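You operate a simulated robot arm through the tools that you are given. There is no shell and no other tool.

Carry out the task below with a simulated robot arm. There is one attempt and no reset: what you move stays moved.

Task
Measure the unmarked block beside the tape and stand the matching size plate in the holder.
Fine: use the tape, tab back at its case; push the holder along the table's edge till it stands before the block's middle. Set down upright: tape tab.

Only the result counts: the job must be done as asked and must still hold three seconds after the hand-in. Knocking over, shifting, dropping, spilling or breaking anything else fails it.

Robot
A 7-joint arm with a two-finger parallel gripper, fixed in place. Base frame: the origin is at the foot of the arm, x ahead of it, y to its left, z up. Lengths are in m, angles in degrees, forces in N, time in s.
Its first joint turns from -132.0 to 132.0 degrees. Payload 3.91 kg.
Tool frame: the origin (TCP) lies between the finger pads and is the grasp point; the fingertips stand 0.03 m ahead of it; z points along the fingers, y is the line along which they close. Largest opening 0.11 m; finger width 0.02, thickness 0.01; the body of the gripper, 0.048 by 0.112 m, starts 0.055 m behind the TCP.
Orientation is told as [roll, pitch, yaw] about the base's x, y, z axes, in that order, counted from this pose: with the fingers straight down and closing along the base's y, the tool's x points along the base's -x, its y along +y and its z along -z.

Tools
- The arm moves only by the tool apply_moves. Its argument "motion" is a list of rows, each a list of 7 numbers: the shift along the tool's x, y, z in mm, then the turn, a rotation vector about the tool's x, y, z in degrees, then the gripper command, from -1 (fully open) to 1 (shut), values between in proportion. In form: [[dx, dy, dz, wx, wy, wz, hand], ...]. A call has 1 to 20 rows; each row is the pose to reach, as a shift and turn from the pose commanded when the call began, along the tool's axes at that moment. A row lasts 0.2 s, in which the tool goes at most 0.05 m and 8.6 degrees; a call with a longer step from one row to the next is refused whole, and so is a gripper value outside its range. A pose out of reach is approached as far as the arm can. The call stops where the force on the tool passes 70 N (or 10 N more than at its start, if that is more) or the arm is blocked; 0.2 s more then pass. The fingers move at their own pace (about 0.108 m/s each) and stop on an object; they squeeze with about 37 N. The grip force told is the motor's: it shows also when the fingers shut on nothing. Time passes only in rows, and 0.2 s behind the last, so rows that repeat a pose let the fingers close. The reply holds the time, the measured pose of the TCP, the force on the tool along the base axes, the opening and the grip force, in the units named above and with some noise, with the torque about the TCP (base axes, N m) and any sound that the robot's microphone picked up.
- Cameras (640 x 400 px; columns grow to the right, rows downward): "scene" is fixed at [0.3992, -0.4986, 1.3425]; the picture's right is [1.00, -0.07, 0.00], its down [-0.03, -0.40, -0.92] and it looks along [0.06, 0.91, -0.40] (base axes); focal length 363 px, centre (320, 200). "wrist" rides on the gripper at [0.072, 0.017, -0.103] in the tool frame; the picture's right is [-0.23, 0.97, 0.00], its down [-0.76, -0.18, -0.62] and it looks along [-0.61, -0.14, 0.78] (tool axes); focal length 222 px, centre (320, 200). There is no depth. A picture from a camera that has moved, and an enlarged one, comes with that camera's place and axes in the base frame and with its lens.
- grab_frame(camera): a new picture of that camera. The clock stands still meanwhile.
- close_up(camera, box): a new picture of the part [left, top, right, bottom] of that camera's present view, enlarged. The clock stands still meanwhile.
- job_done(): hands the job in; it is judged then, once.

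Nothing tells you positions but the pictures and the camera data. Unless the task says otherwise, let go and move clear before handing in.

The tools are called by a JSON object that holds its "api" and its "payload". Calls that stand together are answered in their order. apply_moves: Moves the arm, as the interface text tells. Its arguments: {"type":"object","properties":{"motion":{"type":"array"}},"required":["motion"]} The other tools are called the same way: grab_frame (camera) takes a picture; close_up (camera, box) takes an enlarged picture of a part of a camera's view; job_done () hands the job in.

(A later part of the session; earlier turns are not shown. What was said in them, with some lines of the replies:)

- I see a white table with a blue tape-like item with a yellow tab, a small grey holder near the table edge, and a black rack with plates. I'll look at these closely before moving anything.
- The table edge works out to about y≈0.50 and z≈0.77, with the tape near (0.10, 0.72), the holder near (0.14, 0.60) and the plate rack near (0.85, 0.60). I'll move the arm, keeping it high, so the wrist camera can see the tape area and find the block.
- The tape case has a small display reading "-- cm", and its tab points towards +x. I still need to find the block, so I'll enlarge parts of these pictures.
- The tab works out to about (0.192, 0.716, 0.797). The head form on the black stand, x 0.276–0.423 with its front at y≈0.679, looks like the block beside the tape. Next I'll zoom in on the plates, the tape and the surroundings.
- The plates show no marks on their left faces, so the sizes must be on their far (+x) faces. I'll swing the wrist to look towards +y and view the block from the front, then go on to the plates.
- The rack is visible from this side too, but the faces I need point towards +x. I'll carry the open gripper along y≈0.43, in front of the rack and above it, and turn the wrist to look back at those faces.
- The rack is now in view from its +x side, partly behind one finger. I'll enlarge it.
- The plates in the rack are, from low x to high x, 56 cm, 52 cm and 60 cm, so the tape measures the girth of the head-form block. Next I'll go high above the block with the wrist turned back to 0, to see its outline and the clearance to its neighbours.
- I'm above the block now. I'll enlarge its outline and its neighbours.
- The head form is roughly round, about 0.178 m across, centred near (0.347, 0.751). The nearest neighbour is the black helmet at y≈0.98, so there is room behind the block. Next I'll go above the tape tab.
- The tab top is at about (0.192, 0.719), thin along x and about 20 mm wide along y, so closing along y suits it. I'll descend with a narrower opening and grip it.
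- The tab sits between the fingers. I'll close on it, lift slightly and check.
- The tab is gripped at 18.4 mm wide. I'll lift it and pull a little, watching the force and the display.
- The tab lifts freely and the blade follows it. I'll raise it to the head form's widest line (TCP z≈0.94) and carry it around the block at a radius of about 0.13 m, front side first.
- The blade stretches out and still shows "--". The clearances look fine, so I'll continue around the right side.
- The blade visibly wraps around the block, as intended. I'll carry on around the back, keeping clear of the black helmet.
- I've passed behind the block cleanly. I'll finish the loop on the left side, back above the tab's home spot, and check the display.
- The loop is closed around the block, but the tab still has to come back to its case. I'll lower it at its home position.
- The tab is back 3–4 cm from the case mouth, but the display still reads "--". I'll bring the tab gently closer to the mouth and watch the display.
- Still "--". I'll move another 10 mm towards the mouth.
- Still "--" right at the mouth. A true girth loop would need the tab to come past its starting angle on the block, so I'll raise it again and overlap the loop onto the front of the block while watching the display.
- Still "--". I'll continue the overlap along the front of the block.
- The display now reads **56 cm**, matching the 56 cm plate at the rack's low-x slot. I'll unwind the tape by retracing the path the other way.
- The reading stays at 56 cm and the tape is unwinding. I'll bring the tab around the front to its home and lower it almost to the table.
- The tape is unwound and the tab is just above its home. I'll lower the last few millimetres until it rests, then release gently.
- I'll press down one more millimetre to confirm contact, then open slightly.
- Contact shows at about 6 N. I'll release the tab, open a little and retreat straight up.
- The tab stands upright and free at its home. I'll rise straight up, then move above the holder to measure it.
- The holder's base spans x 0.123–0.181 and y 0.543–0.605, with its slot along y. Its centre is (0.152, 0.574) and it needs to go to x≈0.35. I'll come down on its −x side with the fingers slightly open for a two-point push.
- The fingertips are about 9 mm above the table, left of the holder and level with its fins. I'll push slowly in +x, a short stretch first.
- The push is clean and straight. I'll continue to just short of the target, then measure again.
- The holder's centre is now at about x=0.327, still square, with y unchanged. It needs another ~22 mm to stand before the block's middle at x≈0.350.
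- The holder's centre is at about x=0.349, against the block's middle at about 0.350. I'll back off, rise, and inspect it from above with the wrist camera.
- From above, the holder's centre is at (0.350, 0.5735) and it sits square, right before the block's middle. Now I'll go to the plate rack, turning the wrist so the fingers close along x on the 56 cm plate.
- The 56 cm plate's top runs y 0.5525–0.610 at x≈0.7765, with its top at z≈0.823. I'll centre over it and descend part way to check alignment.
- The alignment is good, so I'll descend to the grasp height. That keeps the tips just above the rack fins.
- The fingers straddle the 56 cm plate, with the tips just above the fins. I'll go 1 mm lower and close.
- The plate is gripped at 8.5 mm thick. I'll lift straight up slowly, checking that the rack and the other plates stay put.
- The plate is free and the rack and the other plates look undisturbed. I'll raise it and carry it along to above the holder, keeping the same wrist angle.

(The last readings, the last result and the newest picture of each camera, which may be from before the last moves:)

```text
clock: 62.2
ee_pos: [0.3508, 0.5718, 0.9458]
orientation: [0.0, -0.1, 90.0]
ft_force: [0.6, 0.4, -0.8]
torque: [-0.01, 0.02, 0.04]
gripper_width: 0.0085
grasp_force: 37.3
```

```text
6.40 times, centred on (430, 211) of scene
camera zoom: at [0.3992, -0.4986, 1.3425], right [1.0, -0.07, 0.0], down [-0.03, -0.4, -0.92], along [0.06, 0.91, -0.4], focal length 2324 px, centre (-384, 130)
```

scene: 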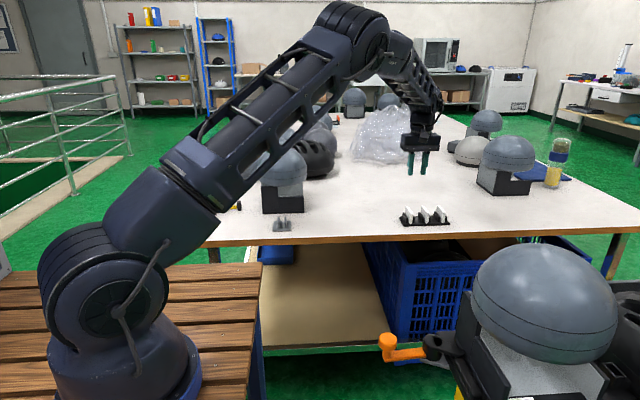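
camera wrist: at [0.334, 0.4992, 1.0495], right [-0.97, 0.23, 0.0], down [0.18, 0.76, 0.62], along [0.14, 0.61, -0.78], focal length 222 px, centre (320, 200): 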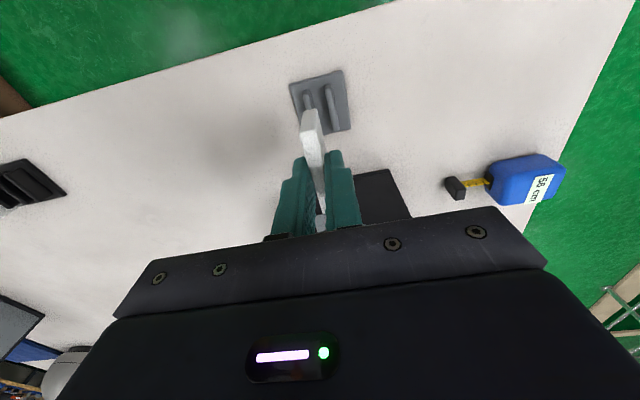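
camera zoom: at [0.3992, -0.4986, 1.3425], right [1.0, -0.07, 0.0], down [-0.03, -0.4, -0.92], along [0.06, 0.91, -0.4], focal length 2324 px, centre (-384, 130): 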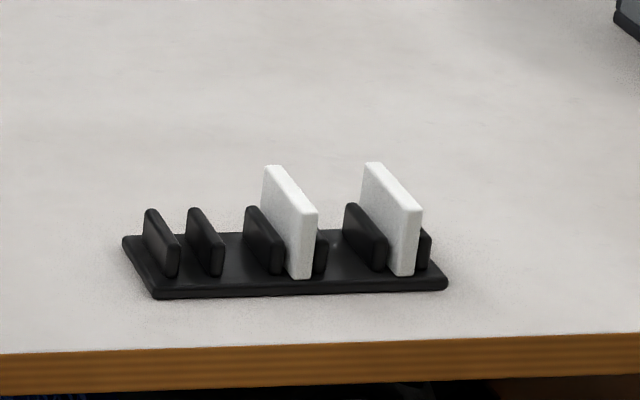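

The rack hasn't moved. The plate is over the holder, whose slot centre is at x≈0.350 and about 14 mm wide. I'll descend until the plate's lower edge is just above the fins and check alignment.

{"api": "apply_moves", "payload": {"motion": [[0, 1, 25, 0, 0, 0, 1], [0, 1, 50, 0, 0, 0, 1], [0, 1, 70, 0, 0, 0, 1], [0, 1, 80, 0, 0, 0, 1], [0, 1, 80, 0, 0, 0, 1]]}}

{"api": "close_up", "payload": {"camera": "scene", "box": [262, 195, 307, 240]}}

{"api": "close_up", "payload": {"camera": "wrist", "box": [230, 70, 410, 230]}}

{"api": "close_up", "payload": {"camera": "scene", "box": [230, 120, 350, 240]}}

```text
clock: 63.4
ee_pos: [0.3503, 0.5727, 0.8669]
orientation: [0.1, 0.0, 90.1]
ft_force: [-0.1, -0.9, 0.0]
torque: [0.02, 0.01, -0.07]
gripper_width: 0.0085
grasp_force: 37.5
```

```text
8.89 times, centred on (284, 218) of scene
camera zoom: at [0.3992, -0.4986, 1.3425], right [1.0, -0.07, 0.0], down [-0.03, -0.4, -0.92], along [0.06, 0.91, -0.4], focal length 3228 px, centre (636, 44)
```

zoom: 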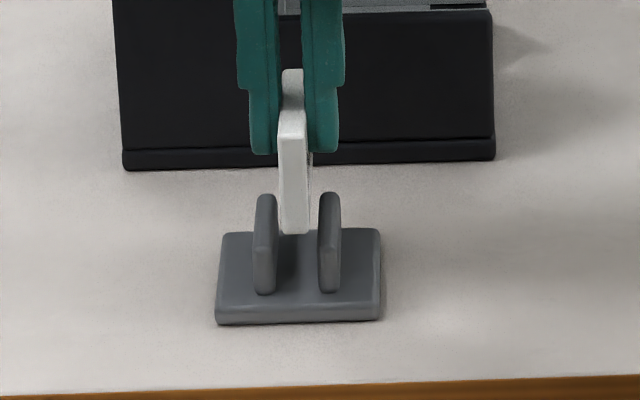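

```text
2.50 times, centred on (320, 150) of wrist
camera zoom: at [0.3333, 0.4995, 0.9695], right [-0.97, 0.23, 0.0], down [0.18, 0.76, 0.62], along [0.14, 0.61, -0.78], focal length 555 px, centre (320, 325)
```

zoom: 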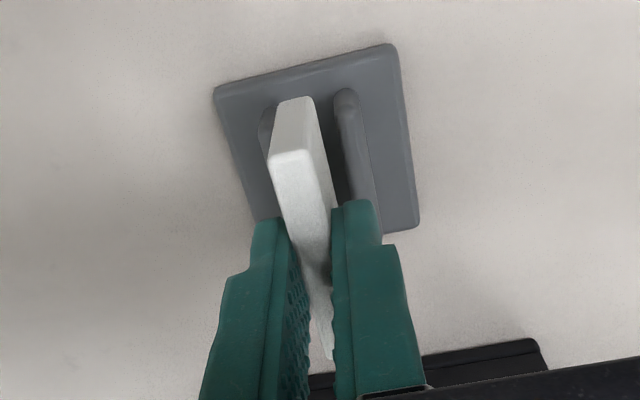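

```text
3.33 times, centred on (290, 180) of scene
camera zoom: at [0.3992, -0.4986, 1.3425], right [1.0, -0.07, 0.0], down [-0.03, -0.4, -0.92], along [0.06, 0.91, -0.4], focal length 1210 px, centre (420, 267)
```

zoom: 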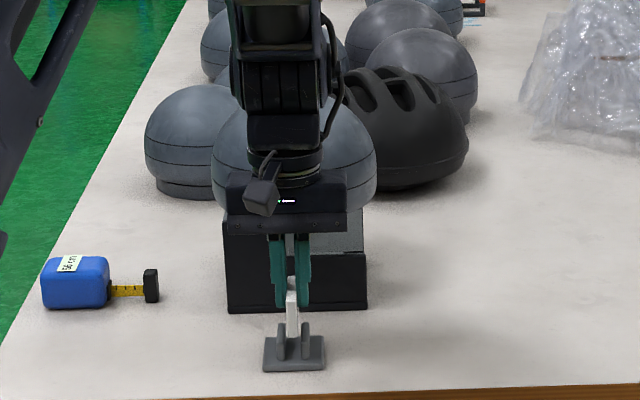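

Plate and slot line up to within about half a millimetre. I'll lower the plate into the slot in small steps, watching the force.

{"api": "apply_moves", "payload": {"motion": [[0, 0, 6, 0, 0, 0, 1], [0, 0, 12, 0, 0, 0, 1], [0, 0, 18, 0, 0, 0, 1], [0, 0, 22, 0, 0, 0, 1], [0, 0, 22, 0, 0, 0, 1]]}}

{"api": "close_up", "payload": {"camera": "scene", "box": [262, 195, 307, 240]}}

```text
clock: 64.6
ee_pos: [0.3505, 0.5723, 0.846]
orientation: [0.0, -0.1, 90.1]
ft_force: [0.5, -0.2, -0.3]
torque: [-0.01, 0.02, -0.01]
gripper_width: 0.0082
grasp_force: 37.0
```

```text
8.89 times, centred on (284, 218) of scene
camera zoom: at [0.3992, -0.4986, 1.3425], right [1.0, -0.07, 0.0], down [-0.03, -0.4, -0.92], along [0.06, 0.91, -0.4], focal length 3228 px, centre (636, 44)
```

zoom: 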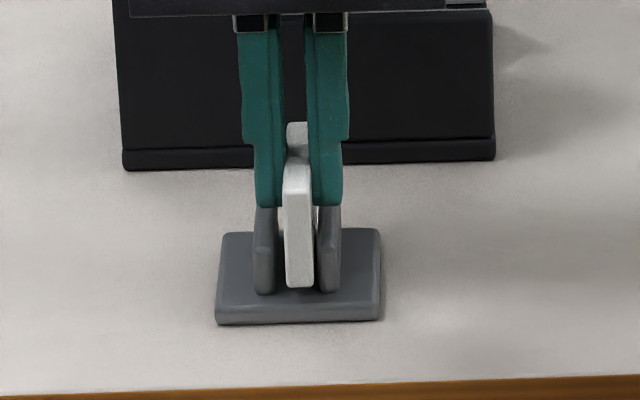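

The plate is between the fins with no contact yet. I'll lower it further in small steps.

{"api": "apply_moves", "payload": {"motion": [[0, 0, 2, 0, 0, 0, 1], [0, 0, 4, 0, 0, 0, 1], [0, 0, 4, 0, 0, 0, 1]]}}

```text
clock: 65.4
ee_pos: [0.3493, 0.5727, 0.8413]
orientation: [-0.1, 0.0, 90.1]
ft_force: [-0.5, 0.2, 0.1]
torque: [0.01, 0.0, 0.02]
gripper_width: 0.0085
grasp_force: 36.3
```

{"api": "apply_moves", "payload": {"motion": [[0, 0, 1, 0, 0, 0, 1], [0, 0, 2, 0, 0, 0, 1], [0, 0, 2, 0, 0, 0, 1]]}}

{"api": "close_up", "payload": {"camera": "scene", "box": [262, 195, 307, 240]}}

```text
clock: 66.2
ee_pos: [0.3498, 0.5735, 0.8389]
orientation: [0.0, 0.0, 90.0]
ft_force: [-0.3, -0.5, -0.8]
torque: [0.02, 0.04, 0.04]
gripper_width: 0.0083
grasp_force: 36.9
```

```text
8.89 times, centred on (284, 218) of scene
camera zoom: at [0.3992, -0.4986, 1.3425], right [1.0, -0.07, 0.0], down [-0.03, -0.4, -0.92], along [0.06, 0.91, -0.4], focal length 3228 px, centre (636, 44)
```

zoom: 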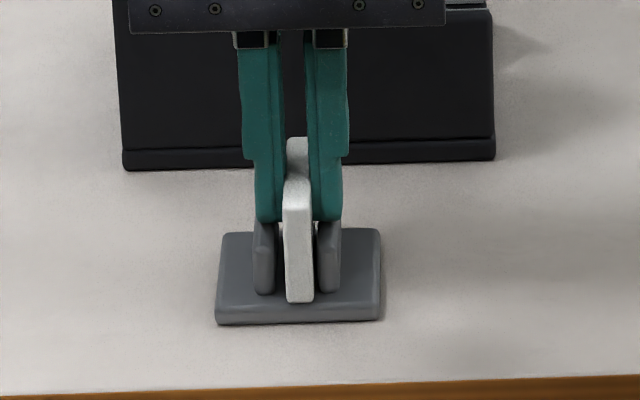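

Still no load. I'll continue 1 mm at a time.

{"api": "apply_moves", "payload": {"motion": [[0, 0, 1, 0, 0, 0, 1], [0, 0, 1, 0, 0, 0, 1]]}}

```text
clock: 66.8
ee_pos: [0.3497, 0.5718, 0.8374]
orientation: [0.0, -0.1, 90.0]
ft_force: [0.4, -0.6, 3.1]
torque: [-0.02, -0.05, -0.02]
gripper_width: 0.0081
grasp_force: 37.1
```

{"api": "apply_moves", "payload": {"motion": [[0, 0, 0.7, 0, 0, 0, 1], [0, 0, 0.7, 0, 0, 0, 1]]}}

{"api": "close_up", "payload": {"camera": "scene", "box": [270, 205, 300, 235]}}

```text
clock: 67.4
ee_pos: [0.3497, 0.5735, 0.8375]
orientation: [0.0, -0.1, 90.0]
ft_force: [1.2, -4.2, 20.4]
torque: [-0.2, -0.07, -0.01]
gripper_width: 0.0084
grasp_force: 37.1
```

```text
13.33 times, centred on (285, 220) of scene
camera zoom: at [0.3992, -0.4986, 1.3425], right [1.0, -0.07, 0.0], down [-0.03, -0.4, -0.92], along [0.06, 0.91, -0.4], focal length 4841 px, centre (787, -67)
```

zoom: 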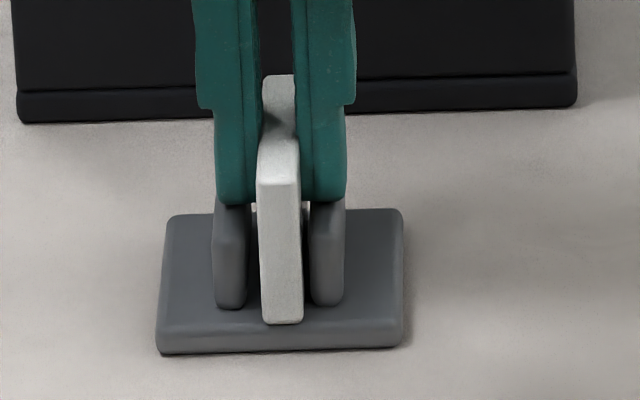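

Contact is firm at about 20 N and the plate is seated. I'll relax the load by a millimetre and then open the fingers gently.

{"api": "apply_moves", "payload": {"motion": [[0, 0, -0.8, 0, 0, 0, 1], [0, 0, -0.8, 0, 0, 0, 1], [0, 0, -0.8, 0, 0, 0, 0.8], [0, 0, -0.8, 0, 0, 0, 0.72], [0, 0, -0.8, 0, 0, 0, 0.64], [0, 0, -0.8, 0, 0, 0, 0.56], [0, 0, -0.8, 0, 0, 0, 0.48], [0, 0, -0.8, 0, 0, 0, 0.48]]}}

{"api": "close_up", "payload": {"camera": "scene", "box": [270, 205, 300, 235]}}

{"api": "close_up", "payload": {"camera": "wrist", "box": [230, 70, 410, 230]}}

```text
clock: 69.2
ee_pos: [0.3496, 0.5733, 0.8385]
orientation: [0.0, 0.0, 90.1]
ft_force: [0.6, -1.3, 7.1]
torque: [-0.05, 0.02, 0.01]
gripper_width: 0.027
grasp_force: 0.1
```

```text
13.33 times, centred on (285, 220) of scene
camera zoom: at [0.3992, -0.4986, 1.3425], right [1.0, -0.07, 0.0], down [-0.03, -0.4, -0.92], along [0.06, 0.91, -0.4], focal length 4841 px, centre (787, -67)
```

zoom: 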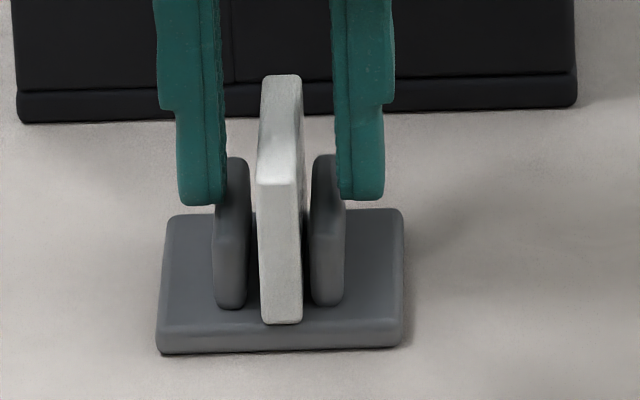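

```text
2.50 times, centred on (320, 150) of wrist
camera zoom: at [0.3336, 0.4992, 0.9407], right [-0.97, 0.23, 0.0], down [0.18, 0.76, 0.62], along [0.14, 0.61, -0.78], focal length 555 px, centre (320, 325)
```

zoom: 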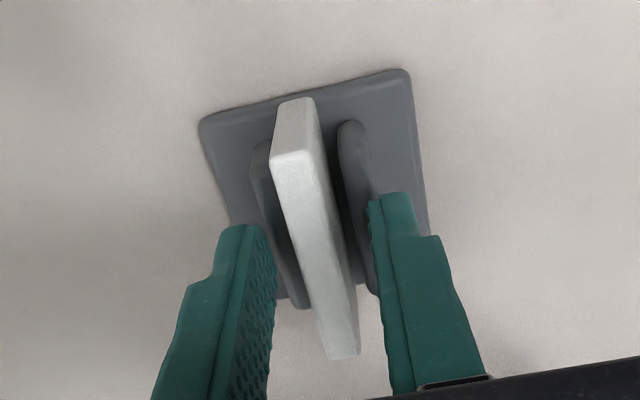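

The plate stands in the slot between the fins. I'll rise straight up, then move clear and check everything.

{"api": "apply_moves", "payload": {"motion": [[0, 0, -5, 0, 0, 0, 0.48], [0, 0, -15, 0, 0, 0, 0.48], [0, 0, -35, 0, 0, 0, 0.48], [0, 0, -70, 0, 0, 0, 0.48], [0, 0, -110, 0, 0, 0, 0.48], [20, 0, -150, 0, 0, 0, 0.48], [50, 0, -180, 0, 0, 0, 0.48], [80, 0, -210, 0, 0, 0, 0.48], [80, 0, -210, 0, 0, 0, 0.48]]}}

{"api": "grab_frame", "payload": {"camera": "scene"}}

{"api": "close_up", "payload": {"camera": "scene", "box": [265, 195, 305, 235]}}

{"api": "close_up", "payload": {"camera": "scene", "box": [190, 120, 350, 240]}}

{"api": "close_up", "payload": {"camera": "scene", "box": [200, 185, 260, 240]}}

{"api": "grab_frame", "payload": {"camera": "wrist"}}

```text
clock: 71.2
ee_pos: [0.3494, 0.4933, 1.0473]
orientation: [0.1, 0.0, 90.0]
ft_force: [-0.1, 0.1, 0.4]
torque: [0.01, 0.0, 0.04]
gripper_width: 0.0286
grasp_force: 0.1
```

```text
taken
```

scene: 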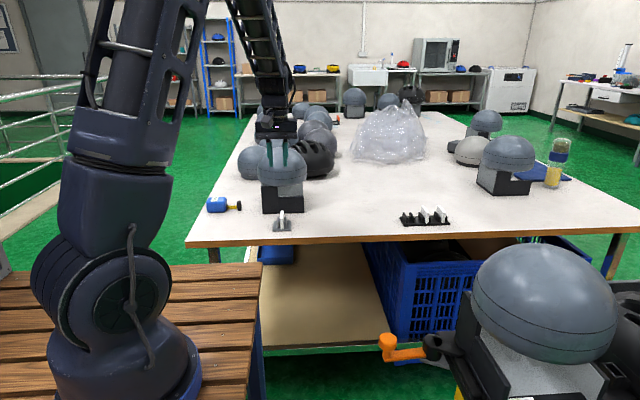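

```text
10.00 times, centred on (285, 215) of scene
camera zoom: at [0.3992, -0.4986, 1.3425], right [1.0, -0.07, 0.0], down [-0.03, -0.4, -0.92], along [0.06, 0.91, -0.4], focal length 3631 px, centre (670, 50)
```

zoom: 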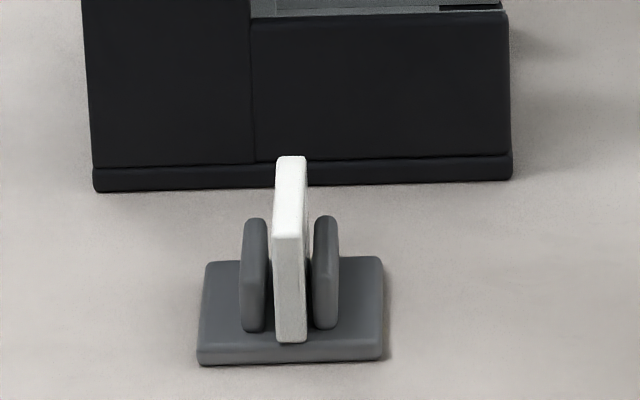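

```text
3.33 times, centred on (270, 180) of scene
camera zoom: at [0.3992, -0.4986, 1.3425], right [1.0, -0.07, 0.0], down [-0.03, -0.4, -0.92], along [0.06, 0.91, -0.4], focal length 1210 px, centre (487, 267)
```

zoom: 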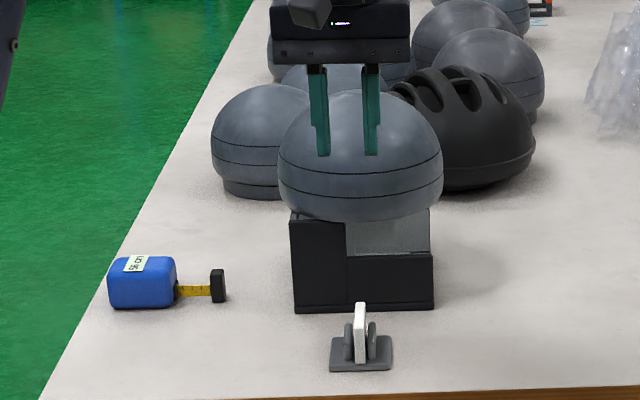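

```text
7.27 times, centred on (230, 212) of scene
camera zoom: at [0.3992, -0.4986, 1.3425], right [1.0, -0.07, 0.0], down [-0.03, -0.4, -0.92], along [0.06, 0.91, -0.4], focal length 2641 px, centre (974, 109)
```

zoom: 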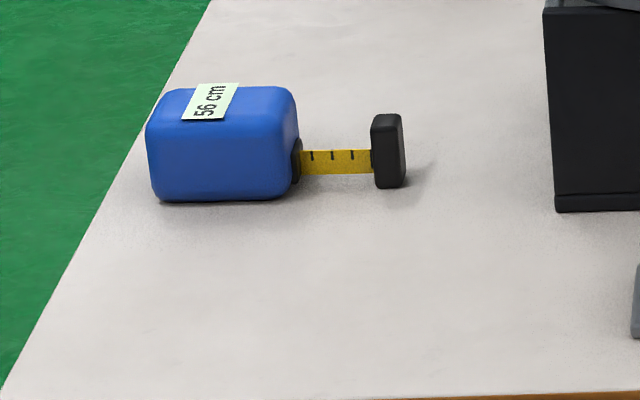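

```text
taken
camera wrist: at [0.3335, 0.4195, 1.1503], right [-0.97, 0.23, 0.0], down [0.18, 0.76, 0.62], along [0.14, 0.61, -0.78], focal length 222 px, centre (320, 200)
```

wrist: 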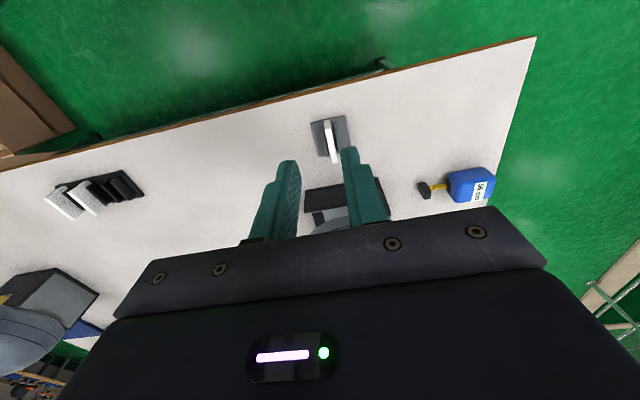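

Everything checks out:
- **Tape:** it reads 56 cm and is unwound, with the tab upright at its starting spot by the case.
- **Holder:** it stands squarely before the block's middle, with its centre at x≈0.350 against the block's ≈0.350.
- **Plate:** the 56 cm plate is upright in the slot.
- **Rack:** it and the other two plates are where they were.

The arm is clear, so I'm handing the job in.

{"api": "job_done", "payload": {}}

```text
The job is handed in.
```

The block measured 56 cm, and the 56 cm plate now stands upright in the holder. I've handed the job in; no verdict has come back yet.

- **Measuring:** I carried the tape tab around the head-form block. The display stayed at "-- cm" until I overlapped the loop onto the front of the block, then it read 56 cm.
- **Tape:** I unwound it the same way. The tab is back at its starting spot by the case, about 4 cm out, upright and released.
- **Holder:** I pushed it along the table's edge, and it stands square with its centre within about 2 mm of the block's middle (x≈0.350).
- **Plate rack:** While gripping the plate, the fingertips pressed on the rack's fins with about 17 N and may have moved the rack by under 1 mm. In later pictures it looked unchanged, and the 52 cm and 60 cm plates are still in their slots.

Nothing else was touched, and the arm was clear of the table when I handed in.
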